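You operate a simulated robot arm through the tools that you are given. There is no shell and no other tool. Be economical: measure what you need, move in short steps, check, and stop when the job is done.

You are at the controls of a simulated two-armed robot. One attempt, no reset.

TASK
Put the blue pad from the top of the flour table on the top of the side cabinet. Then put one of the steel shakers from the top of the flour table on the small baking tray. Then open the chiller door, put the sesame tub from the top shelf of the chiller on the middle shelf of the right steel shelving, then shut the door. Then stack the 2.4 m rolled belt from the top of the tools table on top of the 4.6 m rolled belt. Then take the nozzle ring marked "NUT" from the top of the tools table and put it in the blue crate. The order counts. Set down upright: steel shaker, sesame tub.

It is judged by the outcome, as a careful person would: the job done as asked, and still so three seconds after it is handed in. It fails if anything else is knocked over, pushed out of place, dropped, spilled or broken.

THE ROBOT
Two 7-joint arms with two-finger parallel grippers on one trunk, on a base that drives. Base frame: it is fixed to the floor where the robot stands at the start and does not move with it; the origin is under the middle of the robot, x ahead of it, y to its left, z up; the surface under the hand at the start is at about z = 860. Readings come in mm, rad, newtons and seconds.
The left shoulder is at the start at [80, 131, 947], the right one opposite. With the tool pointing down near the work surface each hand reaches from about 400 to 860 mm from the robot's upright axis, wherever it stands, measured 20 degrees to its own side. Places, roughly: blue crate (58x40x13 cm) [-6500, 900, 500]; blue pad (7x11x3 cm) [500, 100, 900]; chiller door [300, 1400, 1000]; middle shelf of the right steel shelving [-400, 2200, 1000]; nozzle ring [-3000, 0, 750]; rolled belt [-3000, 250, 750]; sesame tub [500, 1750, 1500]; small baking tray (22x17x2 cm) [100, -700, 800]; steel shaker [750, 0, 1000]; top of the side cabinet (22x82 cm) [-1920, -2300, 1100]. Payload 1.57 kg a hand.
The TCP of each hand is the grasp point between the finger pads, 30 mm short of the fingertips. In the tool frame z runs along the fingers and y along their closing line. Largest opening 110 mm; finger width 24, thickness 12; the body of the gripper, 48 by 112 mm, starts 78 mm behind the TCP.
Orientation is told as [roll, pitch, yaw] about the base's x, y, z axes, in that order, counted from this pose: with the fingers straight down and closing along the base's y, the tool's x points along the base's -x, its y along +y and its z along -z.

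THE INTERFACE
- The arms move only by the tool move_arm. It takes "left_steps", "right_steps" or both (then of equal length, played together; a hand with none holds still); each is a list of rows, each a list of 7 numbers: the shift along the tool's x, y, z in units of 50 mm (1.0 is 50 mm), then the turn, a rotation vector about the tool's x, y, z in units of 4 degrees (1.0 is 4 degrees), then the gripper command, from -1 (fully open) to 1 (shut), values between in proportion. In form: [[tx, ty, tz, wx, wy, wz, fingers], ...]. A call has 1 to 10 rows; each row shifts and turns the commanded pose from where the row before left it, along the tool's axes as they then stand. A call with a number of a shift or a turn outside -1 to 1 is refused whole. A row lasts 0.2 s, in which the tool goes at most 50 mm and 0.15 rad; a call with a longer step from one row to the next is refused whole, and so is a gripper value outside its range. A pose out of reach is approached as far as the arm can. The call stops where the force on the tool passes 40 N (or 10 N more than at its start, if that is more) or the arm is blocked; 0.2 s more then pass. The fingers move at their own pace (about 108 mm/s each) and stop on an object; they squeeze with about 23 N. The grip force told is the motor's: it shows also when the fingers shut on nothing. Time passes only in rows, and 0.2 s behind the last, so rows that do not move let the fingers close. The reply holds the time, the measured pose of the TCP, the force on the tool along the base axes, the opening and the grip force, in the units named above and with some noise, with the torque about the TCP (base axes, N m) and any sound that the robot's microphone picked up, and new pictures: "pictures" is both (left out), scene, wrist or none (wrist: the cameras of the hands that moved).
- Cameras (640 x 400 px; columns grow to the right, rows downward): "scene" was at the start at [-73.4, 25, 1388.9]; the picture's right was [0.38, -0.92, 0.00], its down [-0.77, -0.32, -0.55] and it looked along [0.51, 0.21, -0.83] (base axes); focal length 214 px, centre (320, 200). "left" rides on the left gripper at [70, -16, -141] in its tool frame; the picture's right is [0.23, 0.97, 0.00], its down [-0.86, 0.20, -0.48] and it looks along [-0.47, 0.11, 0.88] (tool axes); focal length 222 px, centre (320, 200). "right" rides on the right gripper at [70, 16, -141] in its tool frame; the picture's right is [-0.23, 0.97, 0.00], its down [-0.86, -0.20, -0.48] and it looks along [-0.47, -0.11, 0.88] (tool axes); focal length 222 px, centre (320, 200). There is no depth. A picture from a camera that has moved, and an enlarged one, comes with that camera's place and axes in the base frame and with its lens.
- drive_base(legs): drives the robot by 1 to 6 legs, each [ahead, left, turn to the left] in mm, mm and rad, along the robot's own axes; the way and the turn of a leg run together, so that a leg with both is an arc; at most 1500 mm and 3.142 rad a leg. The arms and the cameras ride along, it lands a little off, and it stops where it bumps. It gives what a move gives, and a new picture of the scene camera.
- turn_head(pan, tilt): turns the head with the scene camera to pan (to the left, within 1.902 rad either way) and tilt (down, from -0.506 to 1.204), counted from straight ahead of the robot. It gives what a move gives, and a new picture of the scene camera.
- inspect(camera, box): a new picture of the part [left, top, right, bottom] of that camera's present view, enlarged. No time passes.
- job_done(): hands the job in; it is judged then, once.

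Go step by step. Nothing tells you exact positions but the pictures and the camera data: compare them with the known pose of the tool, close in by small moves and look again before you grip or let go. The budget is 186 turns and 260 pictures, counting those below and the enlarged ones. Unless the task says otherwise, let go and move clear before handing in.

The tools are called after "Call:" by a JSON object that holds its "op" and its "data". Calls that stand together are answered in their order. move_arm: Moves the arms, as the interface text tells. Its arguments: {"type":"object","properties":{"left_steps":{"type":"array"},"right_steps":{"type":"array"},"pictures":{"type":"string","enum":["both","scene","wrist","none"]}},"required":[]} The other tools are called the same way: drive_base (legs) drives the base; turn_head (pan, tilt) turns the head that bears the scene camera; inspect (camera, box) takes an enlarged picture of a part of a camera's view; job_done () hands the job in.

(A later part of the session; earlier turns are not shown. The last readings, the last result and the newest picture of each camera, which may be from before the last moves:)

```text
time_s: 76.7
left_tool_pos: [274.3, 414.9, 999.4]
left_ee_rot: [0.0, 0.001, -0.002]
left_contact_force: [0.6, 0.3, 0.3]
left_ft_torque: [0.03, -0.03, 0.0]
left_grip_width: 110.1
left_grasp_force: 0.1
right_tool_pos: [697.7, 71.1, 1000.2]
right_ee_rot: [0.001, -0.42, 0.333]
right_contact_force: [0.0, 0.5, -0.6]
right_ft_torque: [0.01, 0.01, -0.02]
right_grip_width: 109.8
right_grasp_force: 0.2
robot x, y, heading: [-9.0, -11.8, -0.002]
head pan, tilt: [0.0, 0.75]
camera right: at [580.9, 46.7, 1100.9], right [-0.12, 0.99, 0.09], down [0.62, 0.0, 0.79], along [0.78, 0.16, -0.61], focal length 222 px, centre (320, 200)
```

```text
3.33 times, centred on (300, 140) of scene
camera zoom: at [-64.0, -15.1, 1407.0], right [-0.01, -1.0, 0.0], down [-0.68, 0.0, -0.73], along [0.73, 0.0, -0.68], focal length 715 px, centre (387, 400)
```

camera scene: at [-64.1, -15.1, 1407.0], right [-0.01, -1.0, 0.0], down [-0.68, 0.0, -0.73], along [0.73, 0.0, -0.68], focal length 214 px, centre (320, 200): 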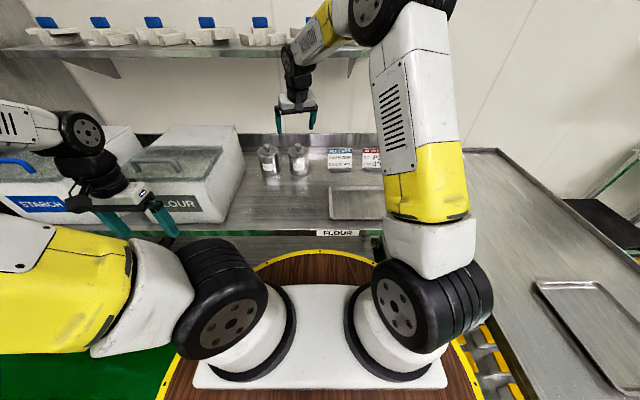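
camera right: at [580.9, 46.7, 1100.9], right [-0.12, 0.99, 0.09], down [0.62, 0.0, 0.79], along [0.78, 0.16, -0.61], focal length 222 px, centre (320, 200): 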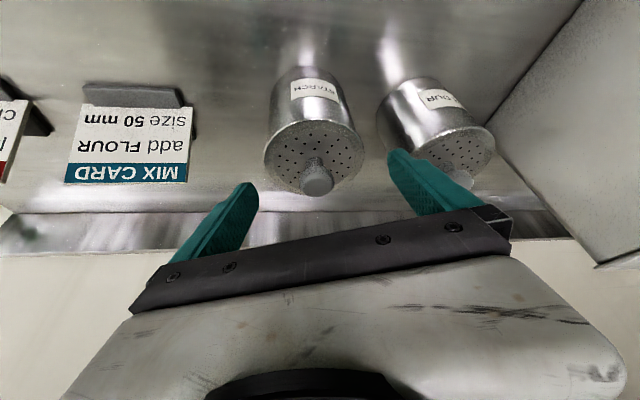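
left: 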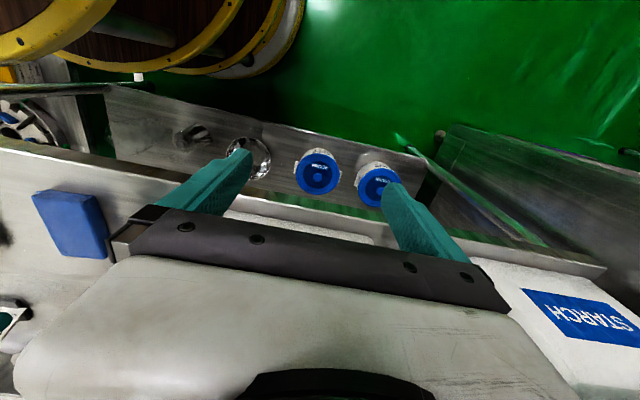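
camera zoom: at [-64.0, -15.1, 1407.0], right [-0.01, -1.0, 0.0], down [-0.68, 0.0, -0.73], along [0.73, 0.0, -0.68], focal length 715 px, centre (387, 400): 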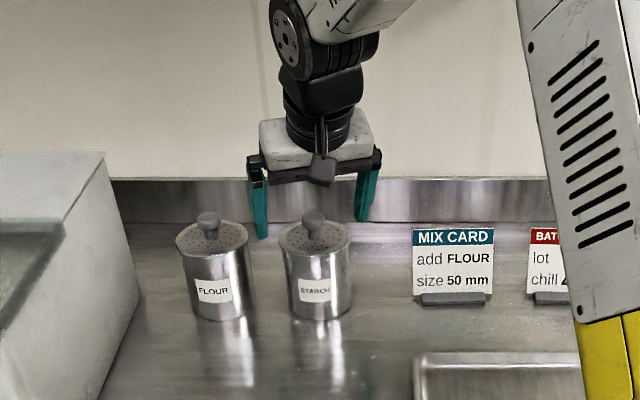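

Clearances look fine on both sides. I descend fully and grip.

Call:
{"op": "move_arm", "data": {"right_steps": [[0.25, 0, 0.62, 0, 0, 0, -1], [0.25, 0, 0.62, 0, 0, 0, -1], [0, 0, 0, 0, 0, 0, -0.6], [0, 0, 0, 0, 0, 0, 0], [0, 0, 0, 0, 0, 0, 1], [0, 0, 0, 0, 0, 0, 1]], "pictures": "wrist"}}

Call:
{"op": "inspect", "data": {"camera": "scene", "box": [220, 80, 380, 200]}}

```text
time_s: 78.1
left_tool_pos: [275.0, 413.2, 998.7]
left_ee_rot: [-0.001, 0.001, -0.001]
left_contact_force: [0.3, -0.2, 0.1]
left_ft_torque: [-0.01, -0.02, -0.01]
left_grip_width: 109.7
left_grasp_force: 0.1
right_tool_pos: [703.4, 73.6, 931.2]
right_ee_rot: [0.001, -0.419, 0.332]
right_contact_force: [0.2, -3.7, 1.1]
right_ft_torque: [-0.08, -0.08, -0.02]
right_grip_width: 84.5
right_grasp_force: 23.2
robot x, y, heading: [-8.3, -11.2, -0.002]
head pan, tilt: [0.0, 0.75]
heard: snap
camera right: at [585.4, 49.5, 1032.9], right [-0.12, 0.99, 0.09], down [0.62, 0.0, 0.79], along [0.78, 0.15, -0.61], focal length 222 px, centre (320, 200)
```

right: 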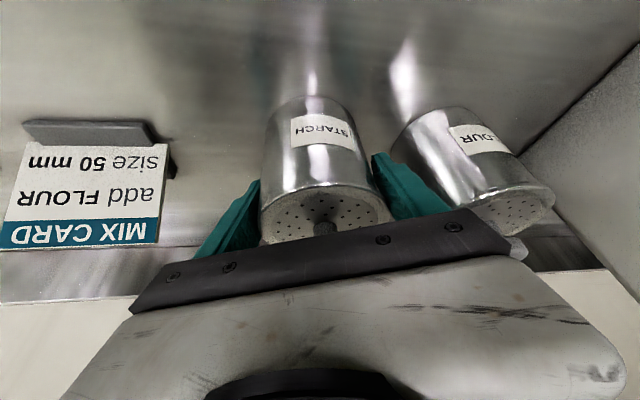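

```text
3.33 times, centred on (300, 140) of scene
camera zoom: at [-64.0, -15.2, 1407.0], right [-0.01, -1.0, 0.0], down [-0.68, 0.0, -0.73], along [0.73, 0.0, -0.68], focal length 715 px, centre (387, 400)
```

zoom: 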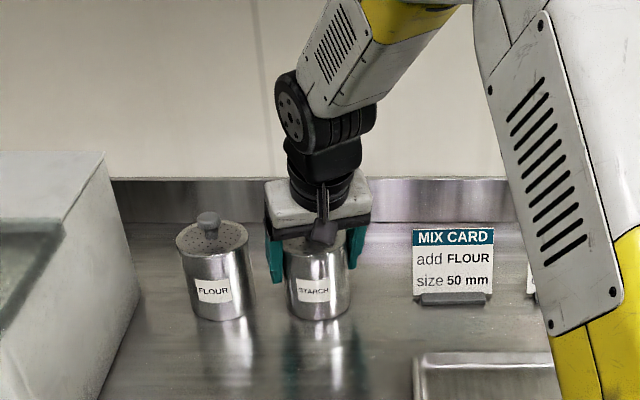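

It holds (84.5 mm). I lift the shaker and pull it back, raising the left hand for clearance, too.

Call:
{"op": "move_arm", "data": {"right_steps": [[-0.244, 0, -0.548, 0, 0, 0, 1], [-0.244, 0, -0.548, 0, 0, 0, 1], [-0.244, 0, -0.548, 0, 0, 0, 1], [0.44, 0.23, -0.635, 0, 0, 0, 1], [0.44, 0.23, -0.635, 0, 0, 0, 1], [0.44, 0.23, -0.635, 0, 0, 0, 1], [0.44, 0.23, -0.635, 0, 0, 0, 1], [0.44, 0.23, -0.635, 0, 0, 0, 1], [0.44, 0.23, -0.635, 0, 0, 0, 1]], "left_steps": [[0, 0, -0.6, 0, 0, 0, -1], [0, 0, -0.6, 0, 0, 0, -1], [0, 0, -0.6, 0, 0, 0, -1], [0, 0, -0.6, 0, 0, 0, -1], [0, 0, -0.6, 0, 0, 0, -1], [0, 0, -0.6, 0, 0, 0, -1], [0, 0, -0.6, 0, 0, 0, -1], [0, 0, -0.6, 0, 0, 0, -1], [0, 0, -0.6, 0, 0, 0, -1]], "pictures": "scene"}}

Call:
{"op": "inspect", "data": {"camera": "right", "box": [160, 60, 480, 260]}}

```text
time_s: 80.1
left_tool_pos: [274.0, 414.5, 1269.6]
left_ee_rot: [-0.002, 0.001, -0.003]
left_contact_force: [-0.1, 0.2, -0.4]
left_ft_torque: [-0.03, 0.05, -0.02]
left_grip_width: 110.0
left_grasp_force: 0.0
right_tool_pos: [490.1, 74.1, 1144.3]
right_ee_rot: [0.002, -0.417, 0.333]
right_contact_force: [0.0, 0.6, 0.8]
right_ft_torque: [-0.01, 0.02, -0.01]
right_grip_width: 84.2
right_grasp_force: 22.2
robot x, y, heading: [-7.0, -12.6, -0.005]
head pan, tilt: [0.0, 0.75]
camera scene: at [-63.7, -14.9, 1407.0], right [0.0, -1.0, 0.0], down [-0.68, 0.0, -0.73], along [0.73, 0.0, -0.68], focal length 214 px, centre (320, 200)
```

scene: 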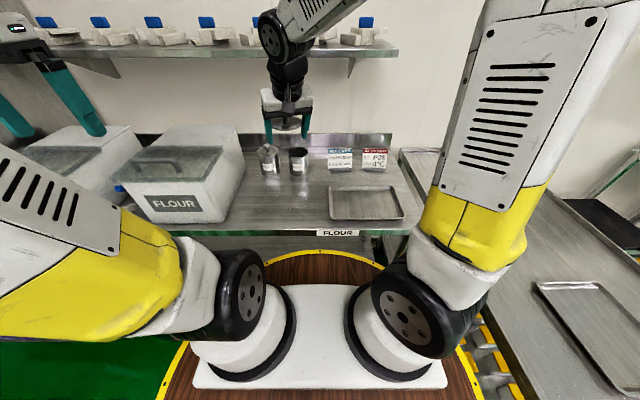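

```text
2.00 times, centred on (320, 160) of right
camera zoom: at [372.3, 49.9, 1244.3], right [-0.12, 0.99, 0.09], down [0.62, 0.0, 0.79], along [0.78, 0.15, -0.61], focal length 444 px, centre (320, 280)
```

zoom: 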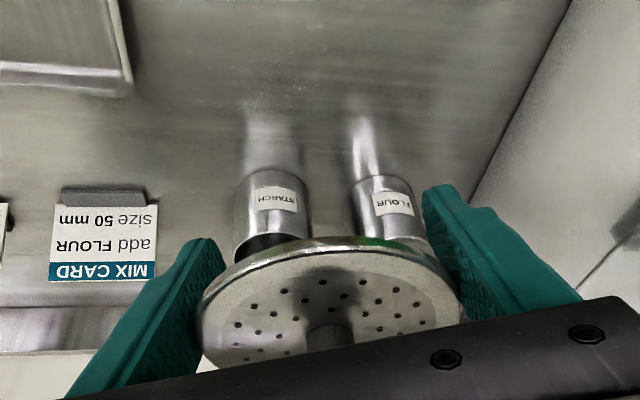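

Only the lid came up – the "snap" was the lid. I look closely at the open shaker before putting the lid back.

Call:
{"op": "inspect", "data": {"camera": "scene", "box": [240, 80, 340, 190]}}

Call:
{"op": "inspect", "data": {"camera": "right", "box": [250, 130, 400, 220]}}

```text
3.64 times, centred on (290, 135) of scene
camera zoom: at [-63.7, -14.9, 1407.0], right [0.0, -1.0, 0.0], down [-0.68, 0.0, -0.73], along [0.73, 0.0, -0.68], focal length 780 px, centre (429, 436)
```

zoom: 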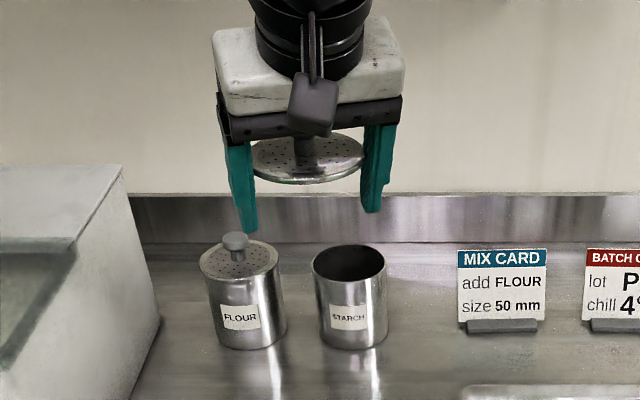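

```text
4.27 times, centred on (325, 175) of right
camera zoom: at [372.3, 49.9, 1244.3], right [-0.12, 0.99, 0.09], down [0.62, 0.0, 0.79], along [0.78, 0.15, -0.61], focal length 948 px, centre (299, 307)
```

zoom: 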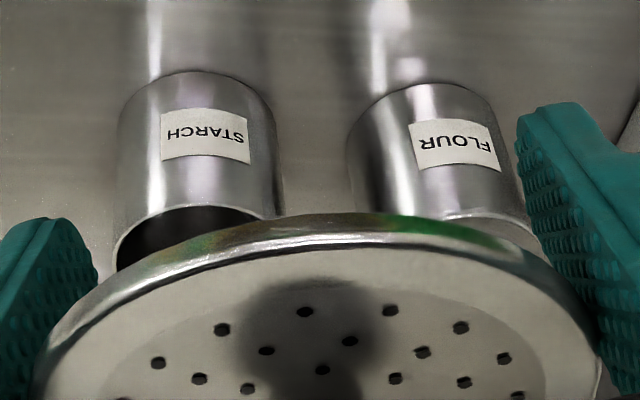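

I reverse the path to just above the open shaker, so the lid can go back on exactly where it came off.

Call:
{"op": "move_arm", "data": {"right_steps": [[-0.44, -0.23, 0.635, 0, 0, 0, 1], [-0.44, -0.23, 0.635, 0, 0, 0, 1], [-0.44, -0.23, 0.635, 0, 0, 0, 1], [-0.44, -0.23, 0.635, 0, 0, 0, 1], [-0.44, -0.23, 0.635, 0, 0, 0, 1], [-0.44, -0.23, 0.635, 0, 0, 0, 1], [0.244, 0, 0.548, 0, 0, 0, 1], [0.244, 0, 0.548, 0, 0, 0, 1], [0, 0, 0, 0, 0, 0, 1]], "pictures": "wrist"}}

Call:
{"op": "inspect", "data": {"camera": "scene", "box": [240, 110, 340, 180]}}

```text
time_s: 82.1
left_tool_pos: [274.0, 414.1, 1270.4]
left_ee_rot: [-0.002, 0.0, -0.002]
left_contact_force: [0.2, 0.0, -0.3]
left_ft_torque: [0.01, 0.04, 0.01]
left_grip_width: 110.1
left_grasp_force: 0.1
right_tool_pos: [701.6, 73.1, 963.6]
right_ee_rot: [0.001, -0.419, 0.334]
right_contact_force: [0.3, -0.4, -0.5]
right_ft_torque: [0.02, 0.02, -0.02]
right_grip_width: 84.3
right_grasp_force: 22.6
robot x, y, heading: [-6.9, -12.2, -0.007]
head pan, tilt: [0.0, 0.75]
camera right: at [584.6, 49.8, 1064.7], right [-0.12, 0.99, 0.09], down [0.62, 0.0, 0.79], along [0.78, 0.16, -0.61], focal length 222 px, centre (320, 200)
```

right: 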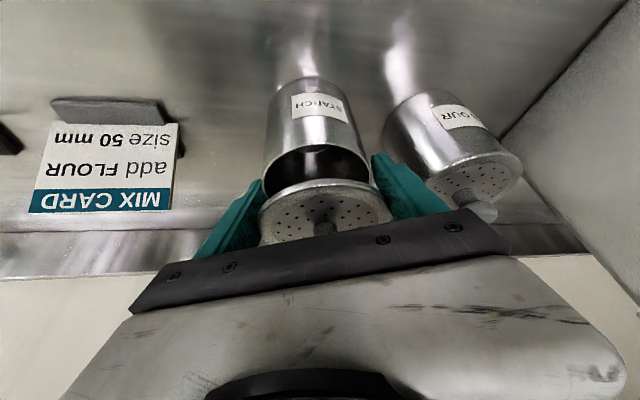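

```text
5.71 times, centred on (290, 145) of scene
camera zoom: at [-64.0, -15.1, 1407.0], right [-0.01, -1.0, 0.0], down [-0.68, 0.0, -0.73], along [0.73, 0.0, -0.68], focal length 1226 px, centre (491, 514)
```

zoom: 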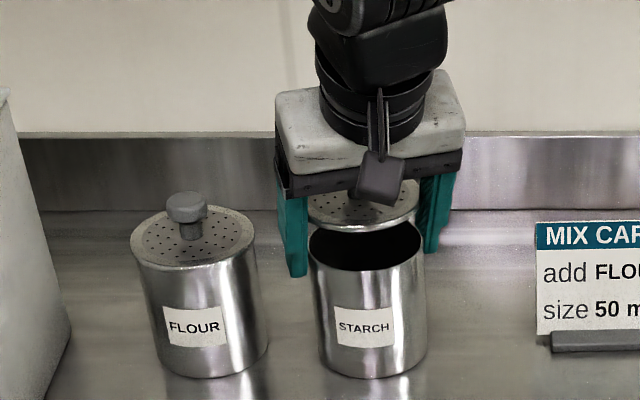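

Lid is right above the body. I lower it back gently.

Call:
{"op": "move_arm", "data": {"right_steps": [[0.122, 0, 0.274, 0, 0, 0, 1], [0.081, 0, 0.183, 0, 0, 0, 1], [0.03, 0, 0.07, 0, 0, 0, 1], [0.02, 0, 0.045, 0, 0, 0, 1]], "pictures": "wrist"}}

Call:
{"op": "inspect", "data": {"camera": "scene", "box": [240, 110, 340, 180]}}

```text
time_s: 83.1
left_tool_pos: [274.4, 413.8, 1268.6]
left_ee_rot: [-0.001, -0.001, 0.0]
left_contact_force: [-1.2, -0.4, -1.1]
left_ft_torque: [0.03, 0.0, 0.0]
left_grip_width: 109.8
left_grasp_force: 0.0
right_tool_pos: [701.3, 72.3, 930.9]
right_ee_rot: [0.0, -0.421, 0.334]
right_contact_force: [0.0, 0.2, 0.9]
right_ft_torque: [-0.04, -0.04, 0.0]
right_grip_width: 84.3
right_grasp_force: 23.1
robot x, y, heading: [-6.8, -12.8, 0.001]
head pan, tilt: [0.0, 0.75]
camera right: at [584.9, 49.3, 1032.5], right [-0.12, 0.99, 0.09], down [0.62, 0.0, 0.79], along [0.78, 0.16, -0.61], focal length 222 px, centre (320, 200)
```

right: 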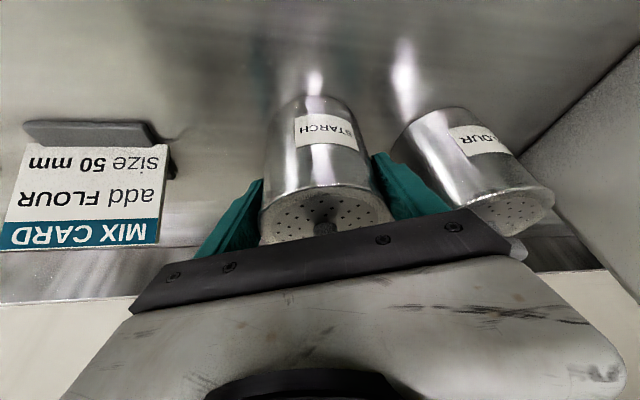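

```text
5.71 times, centred on (290, 145) of scene
camera zoom: at [-64.0, -15.1, 1407.0], right [-0.01, -1.0, 0.0], down [-0.68, 0.0, -0.73], along [0.73, 0.0, -0.68], focal length 1226 px, centre (491, 514)
```

zoom: 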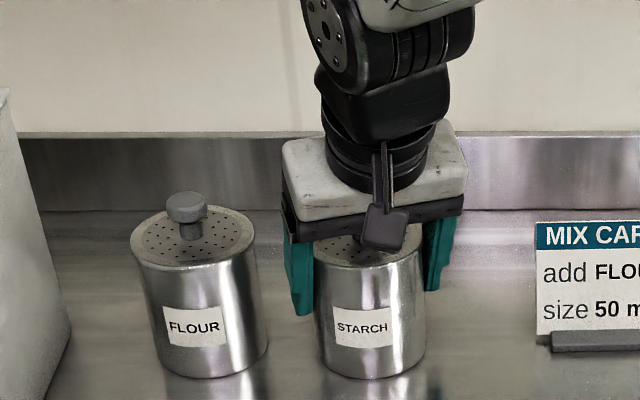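

Nearly seated; I press very gently until I feel contact.

Call:
{"op": "move_arm", "data": {"right_steps": [[0.016, 0, 0.037, 0, 0, 0, 1], [0.016, 0, 0.037, 0, 0, 0, 1]], "pictures": "none"}}

```text
time_s: 83.7
left_tool_pos: [273.3, 414.1, 1268.6]
left_ee_rot: [-0.003, 0.0, -0.003]
left_contact_force: [0.0, -0.3, -0.7]
left_ft_torque: [0.01, 0.01, 0.01]
left_grip_width: 109.9
left_grasp_force: 0.1
right_tool_pos: [702.5, 72.9, 929.9]
right_ee_rot: [0.0, -0.424, 0.333]
right_contact_force: [-5.9, -3.9, 24.6]
right_ft_torque: [-0.09, -0.01, -0.02]
right_grip_width: 84.3
right_grasp_force: 22.9
robot x, y, heading: [-9.2, -12.1, -0.004]
head pan, tilt: [0.0, 0.75]
```

Contact felt (25 N). One more small push to seat it, then release and rise.

Call:
{"op": "move_arm", "data": {"right_steps": [[0.008, 0, 0.02, 0, 0, 0, 1], [0, 0, 0, 0, 0, 0, 1]], "pictures": "none"}}

Call:
{"op": "move_arm", "data": {"right_steps": [[-0.03, 0, -0.07, 0, 0, 0, 1], [0, 0, 0, 0, 0, 0, 0.4], [0, 0, 0, 0, 0, 0, -0.4], [0, 0, 0, 0, 0, 0, -1], [0, 0, 0, 0, 0, 0, -1], [-0.244, 0, -0.548, 0, 0, 0, -1], [-0.244, 0, -0.548, 0, 0, 0, -1], [-0.244, 0, -0.548, 0, 0, 0, -1], [-0.244, 0, -0.548, 0, 0, 0, -1]], "pictures": "wrist"}}

Call:
{"op": "inspect", "data": {"camera": "scene", "box": [240, 110, 340, 180]}}

```text
time_s: 84.3
left_tool_pos: [273.1, 413.3, 1269.2]
left_ee_rot: [-0.001, -0.001, -0.003]
left_contact_force: [0.0, -0.1, -0.1]
left_ft_torque: [0.01, -0.01, 0.01]
left_grip_width: 110.0
left_grasp_force: 0.1
right_tool_pos: [702.3, 73.9, 928.6]
right_ee_rot: [0.001, -0.423, 0.332]
right_contact_force: [4.3, -1.0, 26.6]
right_ft_torque: [-0.03, 0.01, -0.19]
right_grip_width: 84.5
right_grasp_force: 22.6
robot x, y, heading: [-10.5, -14.7, -0.002]
head pan, tilt: [0.0, 0.75]
```

```text
time_s: 86.3
left_tool_pos: [273.8, 413.9, 1268.4]
left_ee_rot: [-0.003, 0.002, -0.001]
left_contact_force: [-0.2, 1.1, -0.2]
left_ft_torque: [0.02, 0.04, -0.01]
left_grip_width: 109.8
left_grasp_force: 0.0
right_tool_pos: [702.2, 75.6, 1050.2]
right_ee_rot: [0.002, -0.42, 0.332]
right_contact_force: [-0.1, -0.5, -0.8]
right_ft_torque: [0.0, 0.02, -0.01]
right_grip_width: 109.9
right_grasp_force: 0.2
robot x, y, heading: [-8.8, -13.8, -0.005]
head pan, tilt: [0.0, 0.75]
heard: snap
camera right: at [584.7, 50.5, 1151.7], right [-0.12, 0.99, 0.09], down [0.62, 0.0, 0.78], along [0.77, 0.16, -0.61], focal length 222 px, centre (320, 200)
```

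right: 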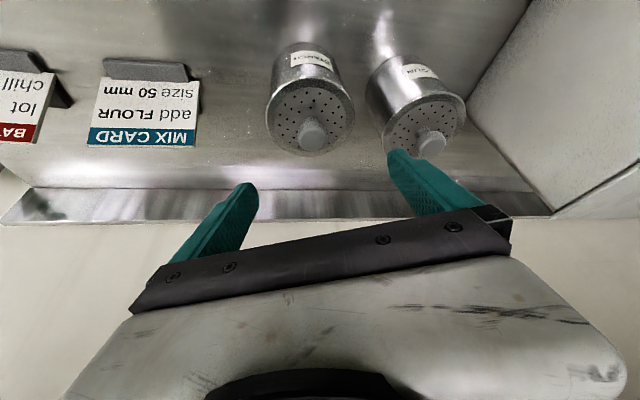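

```text
5.71 times, centred on (290, 145) of scene
camera zoom: at [-63.9, -15.1, 1407.0], right [-0.01, -1.0, 0.0], down [-0.68, 0.0, -0.73], along [0.73, 0.0, -0.68], focal length 1226 px, centre (491, 514)
```

zoom: 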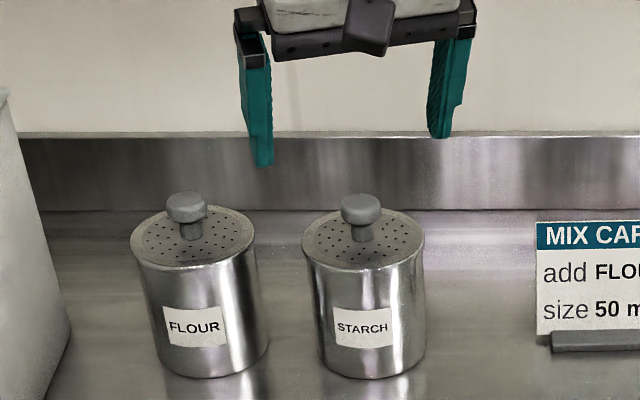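

The lid sits on again (a snap on release). Now I'll take the shaker by its body below the lid, with the hand nearly horizontal; I back off and tilt to about 58°.

Call:
{"op": "move_arm", "data": {"right_steps": [[0.62, 0.02, -0.28, 0.33, 0, 0.74, -0.85], [0.62, 0.02, -0.28, 0.33, 0, 0.74, -0.85], [0.62, 0.02, -0.28, 0.33, 0, 0.74, -0.85], [0.62, 0.02, -0.28, 0.33, 0, 0.74, -0.85], [0, 0, 0, 0, -1, 0, -0.85], [0, 0, 0, 0, -1, 0, -0.85], [0, 0, 0, 0, -1, 0, -0.85], [0, 0, 0, 0, -1, 0, -0.85], [0, 0, 0, 0, -1, 0, -0.85], [0, 0, 0, 0, -1, 0, -0.85]], "pictures": "none"}}

Call:
{"op": "move_arm", "data": {"right_steps": [[0, 0, 0, 0, -1, 0, -0.85], [0, 0, 0, 0, -1, 0, -0.85], [0, 0, 0, 0, 0, 0, -0.85]], "pictures": "both"}}

```text
time_s: 88.5
left_tool_pos: [275.2, 413.6, 1268.7]
left_ee_rot: [-0.002, 0.0, -0.002]
left_contact_force: [0.0, -0.4, 0.8]
left_ft_torque: [0.01, 0.04, 0.0]
left_grip_width: 110.3
left_grasp_force: 0.0
right_tool_pos: [569.4, 43.3, 1050.8]
right_ee_rot: [0.004, -0.838, 0.103]
right_contact_force: [-0.4, -0.9, 0.2]
right_ft_torque: [-0.01, 0.04, 0.03]
right_grip_width: 101.9
right_grasp_force: 0.0
robot x, y, heading: [-6.9, -15.8, -0.008]
head pan, tilt: [0.0, 0.75]
```

```text
time_s: 89.3
left_tool_pos: [273.0, 414.6, 1270.0]
left_ee_rot: [-0.001, -0.002, -0.002]
left_contact_force: [0.4, -0.5, 0.7]
left_ft_torque: [-0.01, -0.02, -0.04]
left_grip_width: 110.1
left_grasp_force: 0.0
right_tool_pos: [569.8, 43.3, 1052.6]
right_ee_rot: [0.004, -0.978, 0.108]
right_contact_force: [-0.5, -0.1, 0.4]
right_ft_torque: [0.0, 0.0, 0.05]
right_grip_width: 101.9
right_grasp_force: 0.0
robot x, y, heading: [-6.0, -11.3, -0.007]
head pan, tilt: [0.0, 0.75]
camera scene: at [-64.1, -15.1, 1407.0], right [-0.01, -1.0, 0.0], down [-0.68, 0.0, -0.73], along [0.73, 0.0, -0.68], focal length 214 px, centre (320, 200)
camera right: at [415.0, 43.6, 1072.8], right [0.02, 0.98, 0.19], down [0.1, -0.19, 0.98], along [0.99, 0.0, -0.1], focal length 222 px, centre (320, 200)
```

scene: 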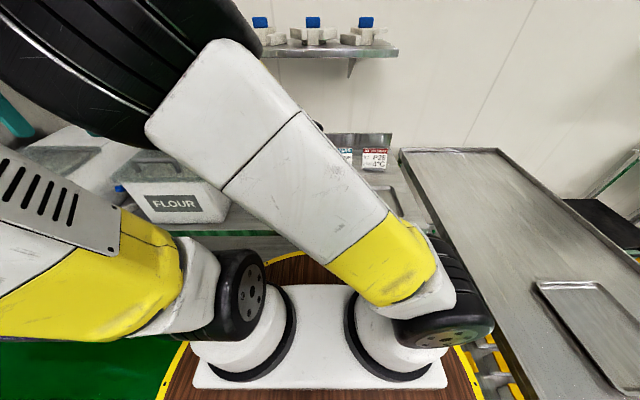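
right: 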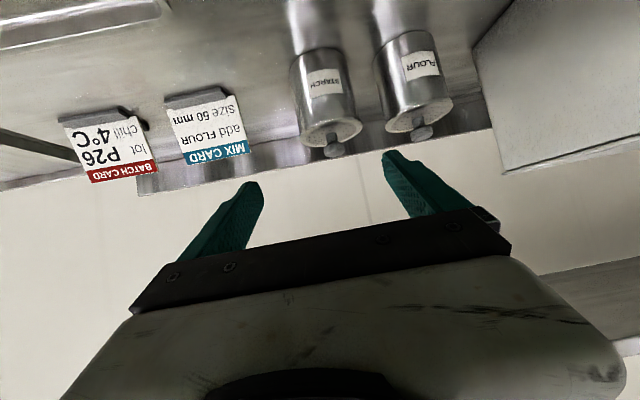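

Pre-pose fine. I lower the hand to body height in front of the shaker.

Call:
{"op": "move_arm", "data": {"right_steps": [[0.585, 0.086, 0.4475, 0, 0, 0, -0.85], [0.585, 0.086, 0.4475, 0, 0, 0, -0.85], [0.585, 0.086, 0.4475, 0, 0, 0, -0.85], [0.585, 0.086, 0.4475, 0, 0, 0, -0.85], [0, 0, 0, 0, 0, 0, -0.85]], "pictures": "wrist"}}

```text
time_s: 90.5
left_tool_pos: [274.4, 414.6, 1269.6]
left_ee_rot: [0.001, 0.0, -0.001]
left_contact_force: [-0.4, -0.2, -0.5]
left_ft_torque: [0.01, -0.03, -0.01]
left_grip_width: 110.0
left_grasp_force: 0.1
right_tool_pos: [577.1, 63.5, 903.4]
right_ee_rot: [0.0, -0.978, 0.107]
right_contact_force: [-0.1, -0.2, -1.0]
right_ft_torque: [-0.05, -0.01, -0.01]
right_grip_width: 102.0
right_grasp_force: 0.0
robot x, y, heading: [-7.5, -13.8, -0.004]
head pan, tilt: [0.0, 0.75]
camera right: at [422.4, 62.8, 924.9], right [0.02, 0.98, 0.19], down [0.1, -0.19, 0.98], along [0.99, 0.0, -0.1], focal length 222 px, centre (320, 200)
```

right: 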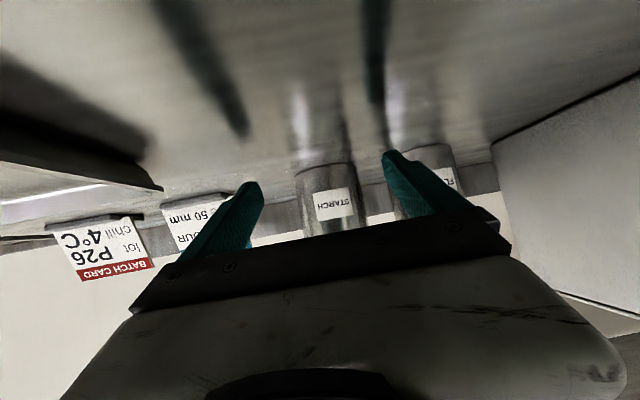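

Aligned; I advance around the shaker body.

Call:
{"op": "move_arm", "data": {"right_steps": [[-0.35, -0.011, 0.52, 0, 0, 0, -0.85], [-0.35, -0.011, 0.52, 0, 0, 0, -0.85], [-0.35, -0.011, 0.52, 0, 0, 0, -0.85], [0, 0, 0, 0, 0, 0, -0.85]], "pictures": "both"}}

```text
time_s: 91.5
left_tool_pos: [272.6, 413.5, 1270.2]
left_ee_rot: [-0.003, 0.0, -0.002]
left_contact_force: [-0.4, 0.8, -0.4]
left_ft_torque: [0.01, 0.01, 0.03]
left_grip_width: 110.2
left_grasp_force: 0.1
right_tool_pos: [670.3, 71.1, 906.4]
right_ee_rot: [0.003, -0.979, 0.105]
right_contact_force: [-0.5, -0.1, 0.7]
right_ft_torque: [-0.02, -0.02, -0.02]
right_grip_width: 101.8
right_grasp_force: 0.0
robot x, y, heading: [-9.7, -13.9, -0.003]
head pan, tilt: [0.0, 0.75]
camera scene: at [-64.1, -15.0, 1407.0], right [-0.01, -1.0, 0.0], down [-0.68, 0.0, -0.73], along [0.73, 0.0, -0.68], focal length 214 px, centre (320, 200)
camera right: at [516.7, 70.6, 927.1], right [0.02, 0.98, 0.19], down [0.1, -0.19, 0.98], along [0.99, 0.0, -0.1], focal length 222 px, centre (320, 200)
```

scene: 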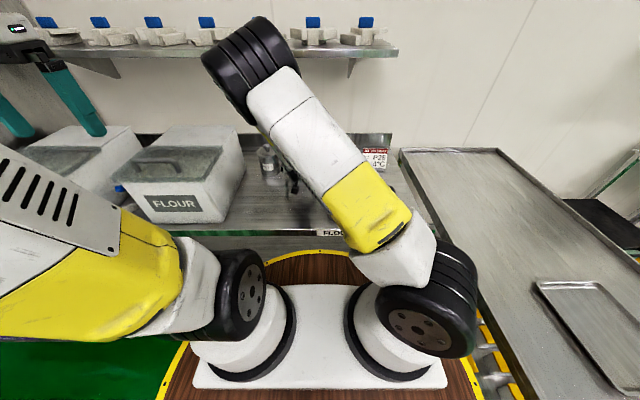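
right: 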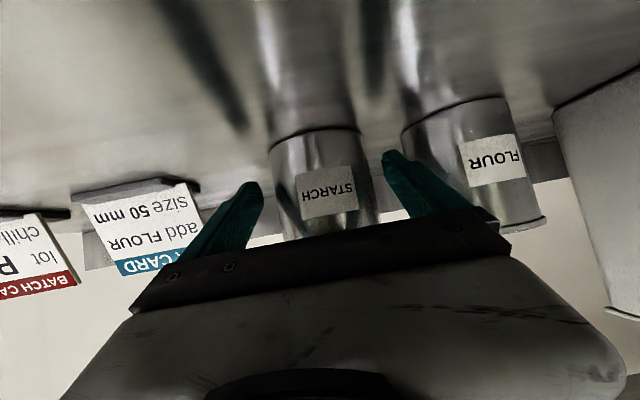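

Fingers straddle the body. Last 31 mm, then grip.

Call:
{"op": "move_arm", "data": {"right_steps": [[-0.17, -0.03, 0.26, 0, 0, 0, -0.85], [-0.17, -0.02, 0.26, 0, 0, 0, -0.85], [0, 0, 0, 0, 0, 0, -0.3], [0, 0, 0, 0, 0, 0, 1], [0, 0, 0, 0, 0, 0, 1], [0, 0, 0, 0, 0, 0, 1]], "pictures": "wrist"}}

```text
time_s: 92.9
left_tool_pos: [273.2, 414.3, 1268.0]
left_ee_rot: [-0.002, -0.001, -0.001]
left_contact_force: [0.5, 0.4, -0.2]
left_ft_torque: [0.02, -0.02, 0.01]
left_grip_width: 109.7
left_grasp_force: 0.0
right_tool_pos: [702.1, 71.2, 903.6]
right_ee_rot: [0.003, -0.977, 0.106]
right_contact_force: [2.5, 0.5, 0.2]
right_ft_torque: [-0.19, -0.07, 0.11]
right_grip_width: 83.0
right_grasp_force: 23.1
robot x, y, heading: [-5.0, -13.4, -0.006]
head pan, tilt: [0.0, 0.75]
camera right: at [548.0, 71.6, 925.7], right [0.02, 0.98, 0.19], down [0.1, -0.19, 0.98], along [0.99, 0.0, -0.1], focal length 222 px, centre (320, 200)
```

right: 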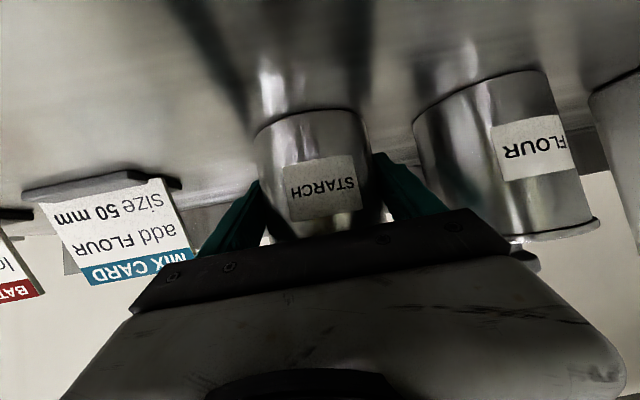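

Gripped by the body at 83 mm, no snap. I lift straight up.

Call:
{"op": "move_arm", "data": {"right_steps": [[-0.332, 0, -0.224, 0, 0, 0, 1], [-0.664, 0, -0.447, 0, 0, 0, 1], [-0.664, 0, -0.447, 0, 0, 0, 1], [-0.664, 0, -0.447, 0, 0, 0, 1], [0, 0, 0, 0, 0, 0, 1]], "pictures": "both"}}

```text
time_s: 94.1
left_tool_pos: [273.3, 414.4, 1269.9]
left_ee_rot: [-0.004, -0.002, -0.001]
left_contact_force: [-0.5, 0.1, 0.5]
left_ft_torque: [-0.01, 0.0, 0.02]
left_grip_width: 109.9
left_grasp_force: 0.0
right_tool_pos: [701.0, 69.6, 1044.9]
right_ee_rot: [0.002, -0.976, 0.106]
right_contact_force: [1.4, 0.1, -5.8]
right_ft_torque: [0.03, 0.03, 0.0]
right_grip_width: 83.0
right_grasp_force: 22.8
robot x, y, heading: [-5.7, -14.1, -0.007]
head pan, tilt: [0.0, 0.75]
camera scene: at [-63.8, -15.0, 1407.0], right [-0.01, -1.0, 0.0], down [-0.68, 0.0, -0.73], along [0.73, 0.0, -0.68], focal length 214 px, centre (320, 200)
camera right: at [546.9, 70.5, 1066.2], right [0.02, 0.98, 0.19], down [0.1, -0.19, 0.98], along [0.99, 0.0, -0.11], focal length 222 px, centre (320, 200)
```

scene: 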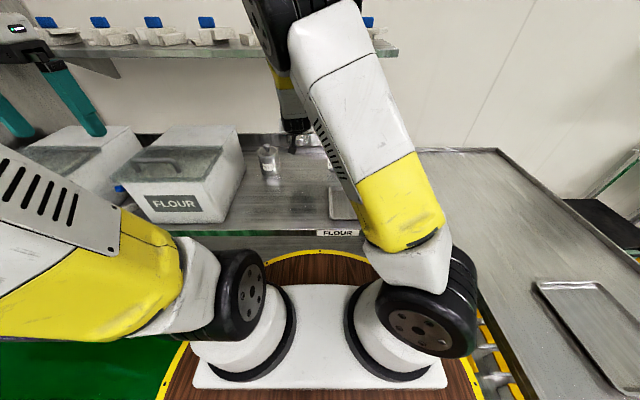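
right: 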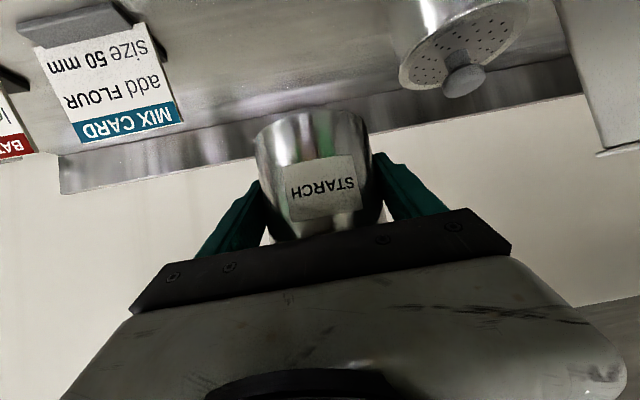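

Lifted cleanly. I back up slightly and turn right towards the cart with the small tray.

Call:
{"op": "drive_base", "data": {"legs": [[-115, 0, 0], [0, 0, -1.35]]}}

Call:
{"op": "turn_head", "data": {"pan": -0.1, "tilt": 0.85}}

Call:
{"op": "inspect", "data": {"camera": "right", "box": [0, 0, 640, 400]}}

```text
time_s: 98.7
left_tool_pos: [351.9, -202.7, 1269.5]
left_ee_rot: [-0.002, -0.001, -1.371]
left_contact_force: [-1.0, -0.1, 0.9]
left_ft_torque: [-0.01, -0.01, 0.0]
left_grip_width: 109.9
left_grasp_force: 0.0
right_tool_pos: [100.7, -691.1, 1044.4]
right_ee_rot: [0.001, -0.977, -1.26]
right_contact_force: [0.2, 0.1, -6.1]
right_ft_torque: [0.06, 0.06, 0.0]
right_grip_width: 82.9
right_grasp_force: 23.2
robot x, y, heading: [-126.0, -14.1, -1.378]
head pan, tilt: [0.0, 0.75]
camera scene: at [-133.8, 40.9, 1407.0], right [-0.98, -0.2, 0.0], down [-0.13, 0.67, -0.73], along [0.14, -0.72, -0.68], focal length 214 px, centre (320, 200)
```

scene: 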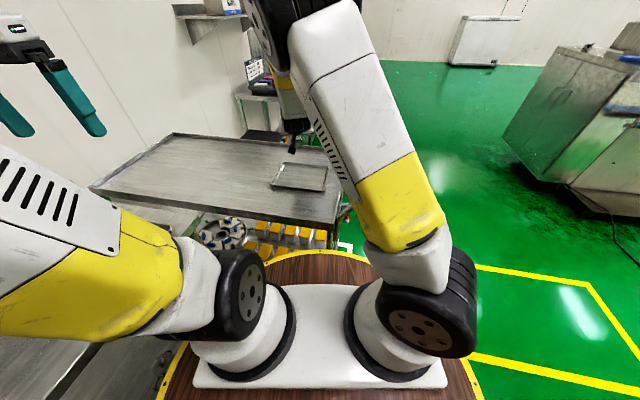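

```text
time_s: 99.4
left_tool_pos: [350.9, -204.1, 1268.8]
left_ee_rot: [-0.001, 0.0, -1.369]
left_contact_force: [-0.5, -0.2, 0.9]
left_ft_torque: [0.02, 0.06, 0.0]
left_grip_width: 110.0
left_grasp_force: 0.2
right_tool_pos: [99.8, -690.0, 1043.7]
right_ee_rot: [0.0, -0.974, -1.262]
right_contact_force: [0.3, -0.7, -6.5]
right_ft_torque: [0.05, 0.01, -0.01]
right_grip_width: 82.9
right_grasp_force: 22.8
robot x, y, heading: [-122.2, -15.3, -1.371]
head pan, tilt: [-0.099, 0.85]
camera scene: at [-142.4, 44.4, 1399.0], right [-1.0, -0.1, 0.0], down [-0.07, 0.75, -0.66], along [0.06, -0.66, -0.75], focal length 214 px, centre (320, 200)
```

scene: 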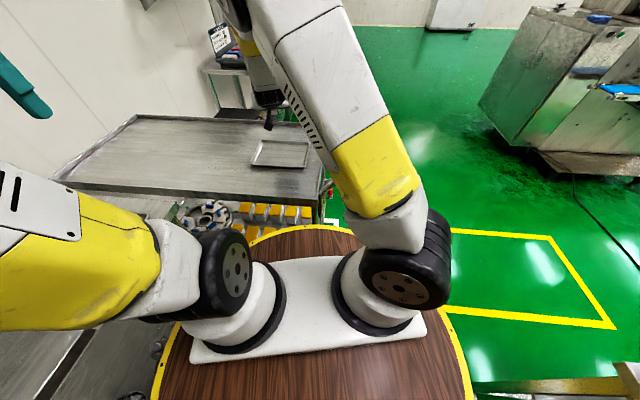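

```text
1.00 times, centred on (320, 200) of right (not enlarged: the box is as wide or as high as the picture)
camera zoom: at [71.0, -536.3, 1065.7], right [0.97, 0.18, 0.19], down [-0.17, -0.14, 0.98], along [0.2, -0.97, -0.11], focal length 222 px, centre (320, 200)
```

zoom: 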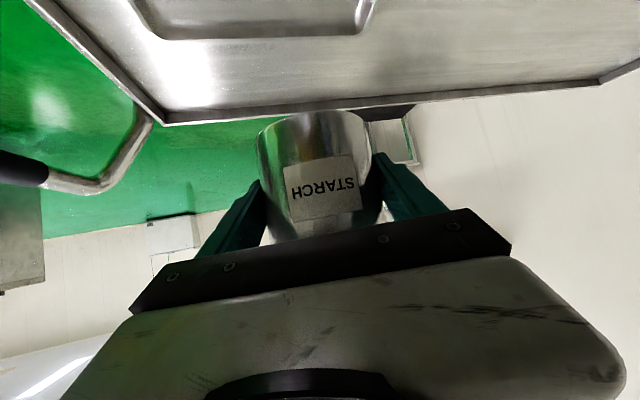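

The tray centre works out at about (92, -697), right under the shaker. I lower most of the way.

Call:
{"op": "move_arm", "data": {"right_steps": [[-0.05, -0.19, 0.07, 0, 0, 0, 1], [0.6, 0, 0.404, 0, 0, 0, 1], [0.6, 0, 0.404, 0, 0, 0, 1], [0.6, 0, 0.404, 0, 0, 0, 1], [0, 0, 0, 0, 0, 0, 1]], "pictures": "both"}}

Call:
{"op": "inspect", "data": {"camera": "scene", "box": [200, 80, 360, 190]}}

```text
time_s: 100.6
left_tool_pos: [351.6, -202.7, 1268.9]
left_ee_rot: [0.001, 0.0, -1.37]
left_contact_force: [-0.5, 0.1, -0.5]
left_ft_torque: [0.0, -0.01, -0.03]
left_grip_width: 110.0
left_grasp_force: 0.0
right_tool_pos: [95.6, -699.4, 935.1]
right_ee_rot: [0.004, -0.978, -1.262]
right_contact_force: [1.2, 1.0, -6.5]
right_ft_torque: [0.06, 0.01, -0.02]
right_grip_width: 82.7
right_grasp_force: 22.7
robot x, y, heading: [-123.8, -14.4, -1.373]
head pan, tilt: [-0.099, 0.85]
camera scene: at [-142.4, 44.4, 1399.0], right [-1.0, -0.1, 0.0], down [-0.07, 0.75, -0.66], along [0.06, -0.66, -0.75], focal length 214 px, centre (320, 200)
camera right: at [65.6, -544.2, 957.1], right [0.97, 0.18, 0.19], down [-0.17, -0.14, 0.98], along [0.2, -0.97, -0.11], focal length 222 px, centre (320, 200)
```

scene: 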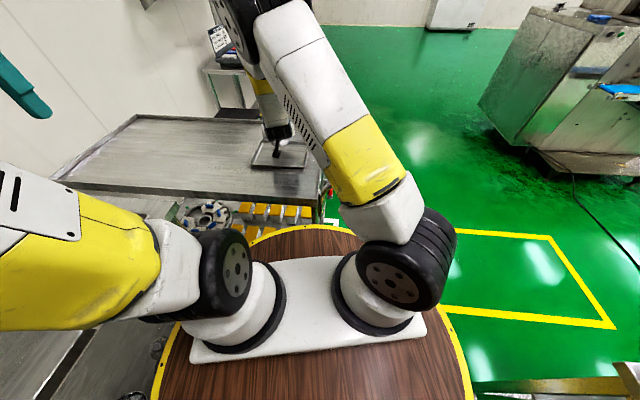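
right: 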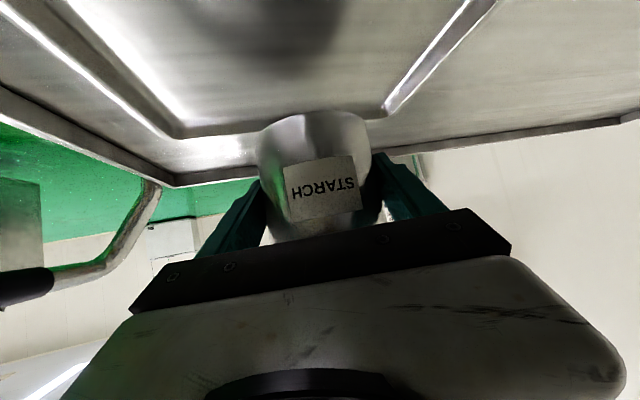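

```text
3.64 times, centred on (280, 135) of scene
camera zoom: at [-142.4, 44.4, 1399.0], right [-1.0, -0.1, 0.0], down [-0.07, 0.75, -0.66], along [0.06, -0.66, -0.75], focal length 780 px, centre (466, 436)
```

zoom: 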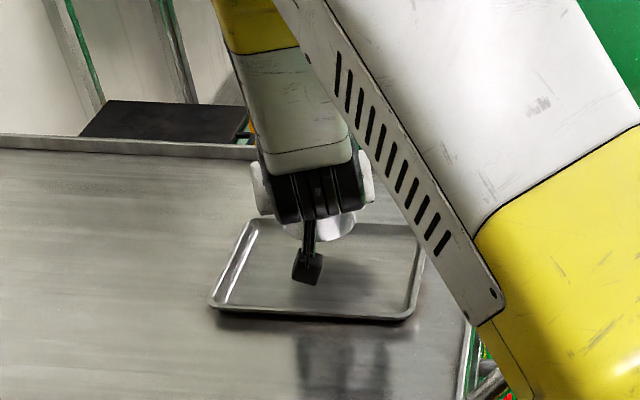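

Still centred. I lower further in small steps until contact.

Call:
{"op": "move_arm", "data": {"right_steps": [[0.4, 0, 0.27, 0, 0, 0, 1], [0.25, 0, 0.168, 0, 0, 0, 1], [0.1, 0, 0.067, 0, 0, 0, 1], [0.05, 0, 0.034, 0, 0, 0, 1], [0.05, 0, 0.034, 0, 0, 0, 1]], "pictures": "wrist"}}

```text
time_s: 101.8
left_tool_pos: [350.5, -202.2, 1269.7]
left_ee_rot: [-0.002, -0.001, -1.369]
left_contact_force: [-0.2, 0.4, -0.2]
left_ft_torque: [0.01, 0.0, 0.01]
left_grip_width: 110.2
left_grasp_force: 0.1
right_tool_pos: [93.4, -698.2, 887.1]
right_ee_rot: [0.003, -0.985, -1.262]
right_contact_force: [-4.4, 3.9, 17.5]
right_ft_torque: [0.14, 0.42, 0.05]
right_grip_width: 82.6
right_grasp_force: 23.1
robot x, y, heading: [-126.0, -10.3, -1.373]
head pan, tilt: [-0.099, 0.85]
camera right: at [64.0, -544.2, 908.4], right [0.97, 0.18, 0.19], down [-0.17, -0.13, 0.98], along [0.2, -0.98, -0.1], focal length 222 px, centre (320, 200)
```

right: 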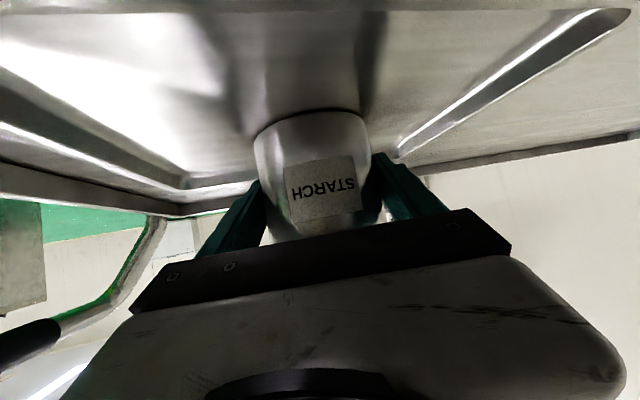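

It stands on the tray floor. I relieve pressure, open, and withdraw straight back.

Call:
{"op": "move_arm", "data": {"right_steps": [[-0.04, 0, -0.027, 0, 0, 0, 1], [0, 0, 0, 0, 0, 0, 0], [0, 0, 0, 0, 0, 0, -0.8], [0, 0, 0, 0, 0, 0, -0.9], [0.364, 0, -0.54, 0, 0, 0, -0.9], [0.364, 0, -0.54, 0, 0, 0, -0.9], [0.364, 0, -0.54, 0, 0, 0, -0.9], [0.364, 0, -0.54, 0, 0, 0, -0.9]], "pictures": "both"}}

Call:
{"op": "inspect", "data": {"camera": "scene", "box": [200, 80, 360, 190]}}

```text
time_s: 103.6
left_tool_pos: [352.1, -204.2, 1268.6]
left_ee_rot: [-0.003, -0.001, -1.37]
left_contact_force: [0.0, 0.2, 0.4]
left_ft_torque: [0.03, -0.01, -0.01]
left_grip_width: 110.2
left_grasp_force: 0.1
right_tool_pos: [54.0, -573.6, 887.8]
right_ee_rot: [0.005, -0.977, -1.262]
right_contact_force: [0.2, -1.1, 0.4]
right_ft_torque: [-0.02, 0.01, 0.01]
right_grip_width: 104.4
right_grasp_force: 0.1
robot x, y, heading: [-126.0, -13.1, -1.372]
head pan, tilt: [-0.099, 0.85]
camera scene: at [-142.4, 44.4, 1399.0], right [-1.0, -0.1, 0.0], down [-0.07, 0.75, -0.66], along [0.06, -0.66, -0.75], focal length 214 px, centre (320, 200)
camera right: at [24.2, -418.5, 908.5], right [0.97, 0.18, 0.19], down [-0.17, -0.14, 0.98], along [0.2, -0.97, -0.1], focal length 222 px, centre (320, 200)
```

scene: 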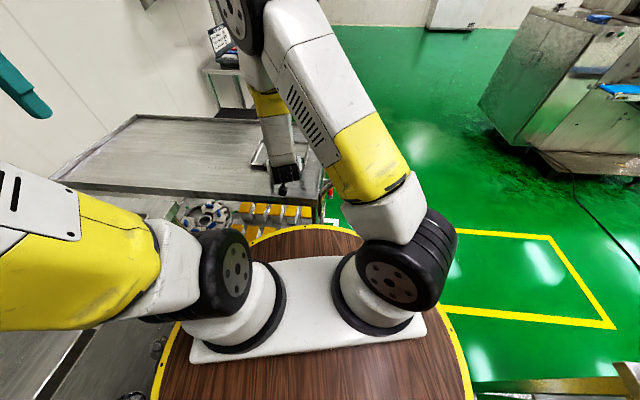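
right: 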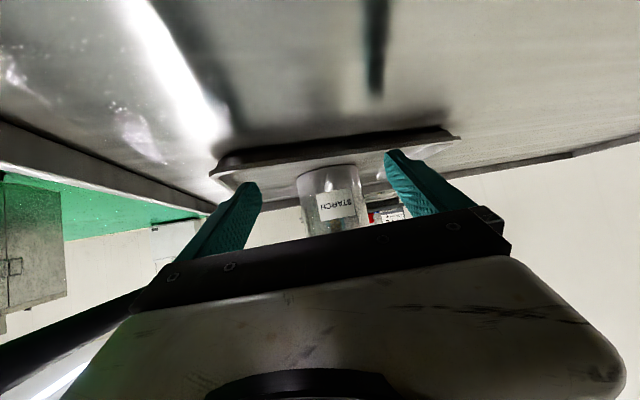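

```text
3.64 times, centred on (280, 135) of scene
camera zoom: at [-142.4, 44.4, 1399.0], right [-1.0, -0.1, 0.0], down [-0.07, 0.75, -0.66], along [0.06, -0.66, -0.75], focal length 780 px, centre (466, 436)
```

zoom: 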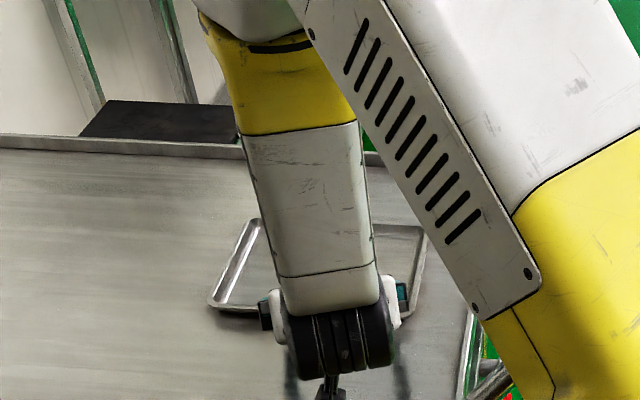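

The shaker stands on the tray. I raise and un-tilt the right hand.

Call:
{"op": "move_arm", "data": {"right_steps": [[-0.664, 0, -0.447, 0, 0, 0, -0.9], [-0.664, 0, -0.447, 0, 0, 0, -0.9], [-0.664, 0, -0.447, 0, 0, 0, -0.9], [-0.664, 0, -0.447, 0, 0, 0, -0.9], [-0.664, 0, -0.447, 0, 0, 0, -0.9], [0, 0, -0.5, 0, 1, 0, -0.9], [0, 0, -0.5, 0, 1, 0, -0.9], [0, 0, -0.5, 0, 1, 0, -0.9], [0, 0, 0, 0, 1, 0, -0.9], [0, 0, 0, 0, 1, 0, -0.9]], "pictures": "none"}}

Call:
{"op": "move_arm", "data": {"right_steps": [[0, 0, 0, 0, 1, 0, -0.9], [0, 0, 0, 0, 1, 0, -0.9], [0, 0, 0, 0, 1, 0, -0.9], [0, 0, 0, 0, 1, 0, -0.9], [0, 0, 0, 0, 1, 0, -0.9], [0, 0, 0, 0, 1, 0, -0.9], [0, 0, 0, 0, 1, 0, -0.9], [0, 0, 0, 0, 1, 0, -0.9], [0, 0, 0, 0, 1, 0, -1]], "pictures": "scene"}}

Call:
{"op": "inspect", "data": {"camera": "scene", "box": [200, 80, 360, 190]}}

```text
time_s: 105.8
left_tool_pos: [351.0, -202.5, 1268.7]
left_ee_rot: [-0.001, -0.001, -1.369]
left_contact_force: [0.3, 1.4, -0.4]
left_ft_torque: [-0.04, -0.02, 0.0]
left_grip_width: 110.1
left_grasp_force: 0.1
right_tool_pos: [35.1, -517.8, 1133.6]
right_ee_rot: [0.002, -0.626, -1.262]
right_contact_force: [0.4, 0.7, -0.8]
right_ft_torque: [0.0, -0.03, 0.02]
right_grip_width: 104.4
right_grasp_force: 0.1
robot x, y, heading: [-124.0, -9.9, -1.379]
head pan, tilt: [-0.099, 0.85]
```

```text
time_s: 107.8
left_tool_pos: [350.9, -202.6, 1268.2]
left_ee_rot: [-0.002, 0.0, -1.37]
left_contact_force: [-0.2, 0.0, -0.6]
left_ft_torque: [-0.03, 0.02, 0.0]
left_grip_width: 110.0
left_grasp_force: 0.0
right_tool_pos: [34.3, -517.1, 1134.9]
right_ee_rot: [0.002, 0.001, -1.26]
right_contact_force: [0.0, -0.3, 0.7]
right_ft_torque: [-0.06, 0.02, 0.02]
right_grip_width: 110.3
right_grasp_force: 0.0
robot x, y, heading: [-124.8, -13.8, -1.371]
head pan, tilt: [-0.099, 0.85]
camera scene: at [-142.6, 44.8, 1398.9], right [-1.0, -0.1, 0.0], down [-0.07, 0.75, -0.66], along [0.06, -0.66, -0.75], focal length 214 px, centre (320, 200)
```

scene: 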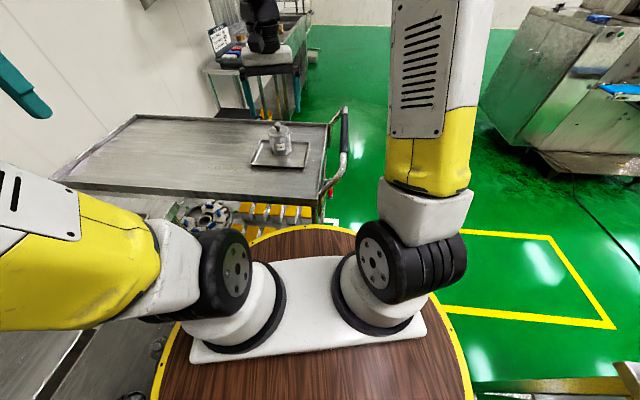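

```text
3.64 times, centred on (280, 135) of scene
camera zoom: at [-142.6, 44.8, 1398.9], right [-1.0, -0.1, 0.0], down [-0.07, 0.75, -0.66], along [0.06, -0.66, -0.75], focal length 780 px, centre (466, 436)
```

zoom: 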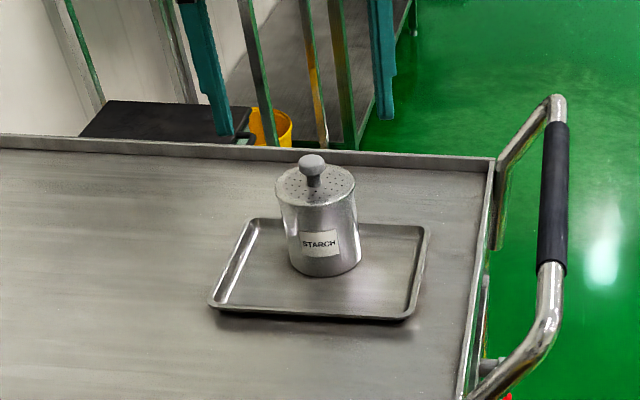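

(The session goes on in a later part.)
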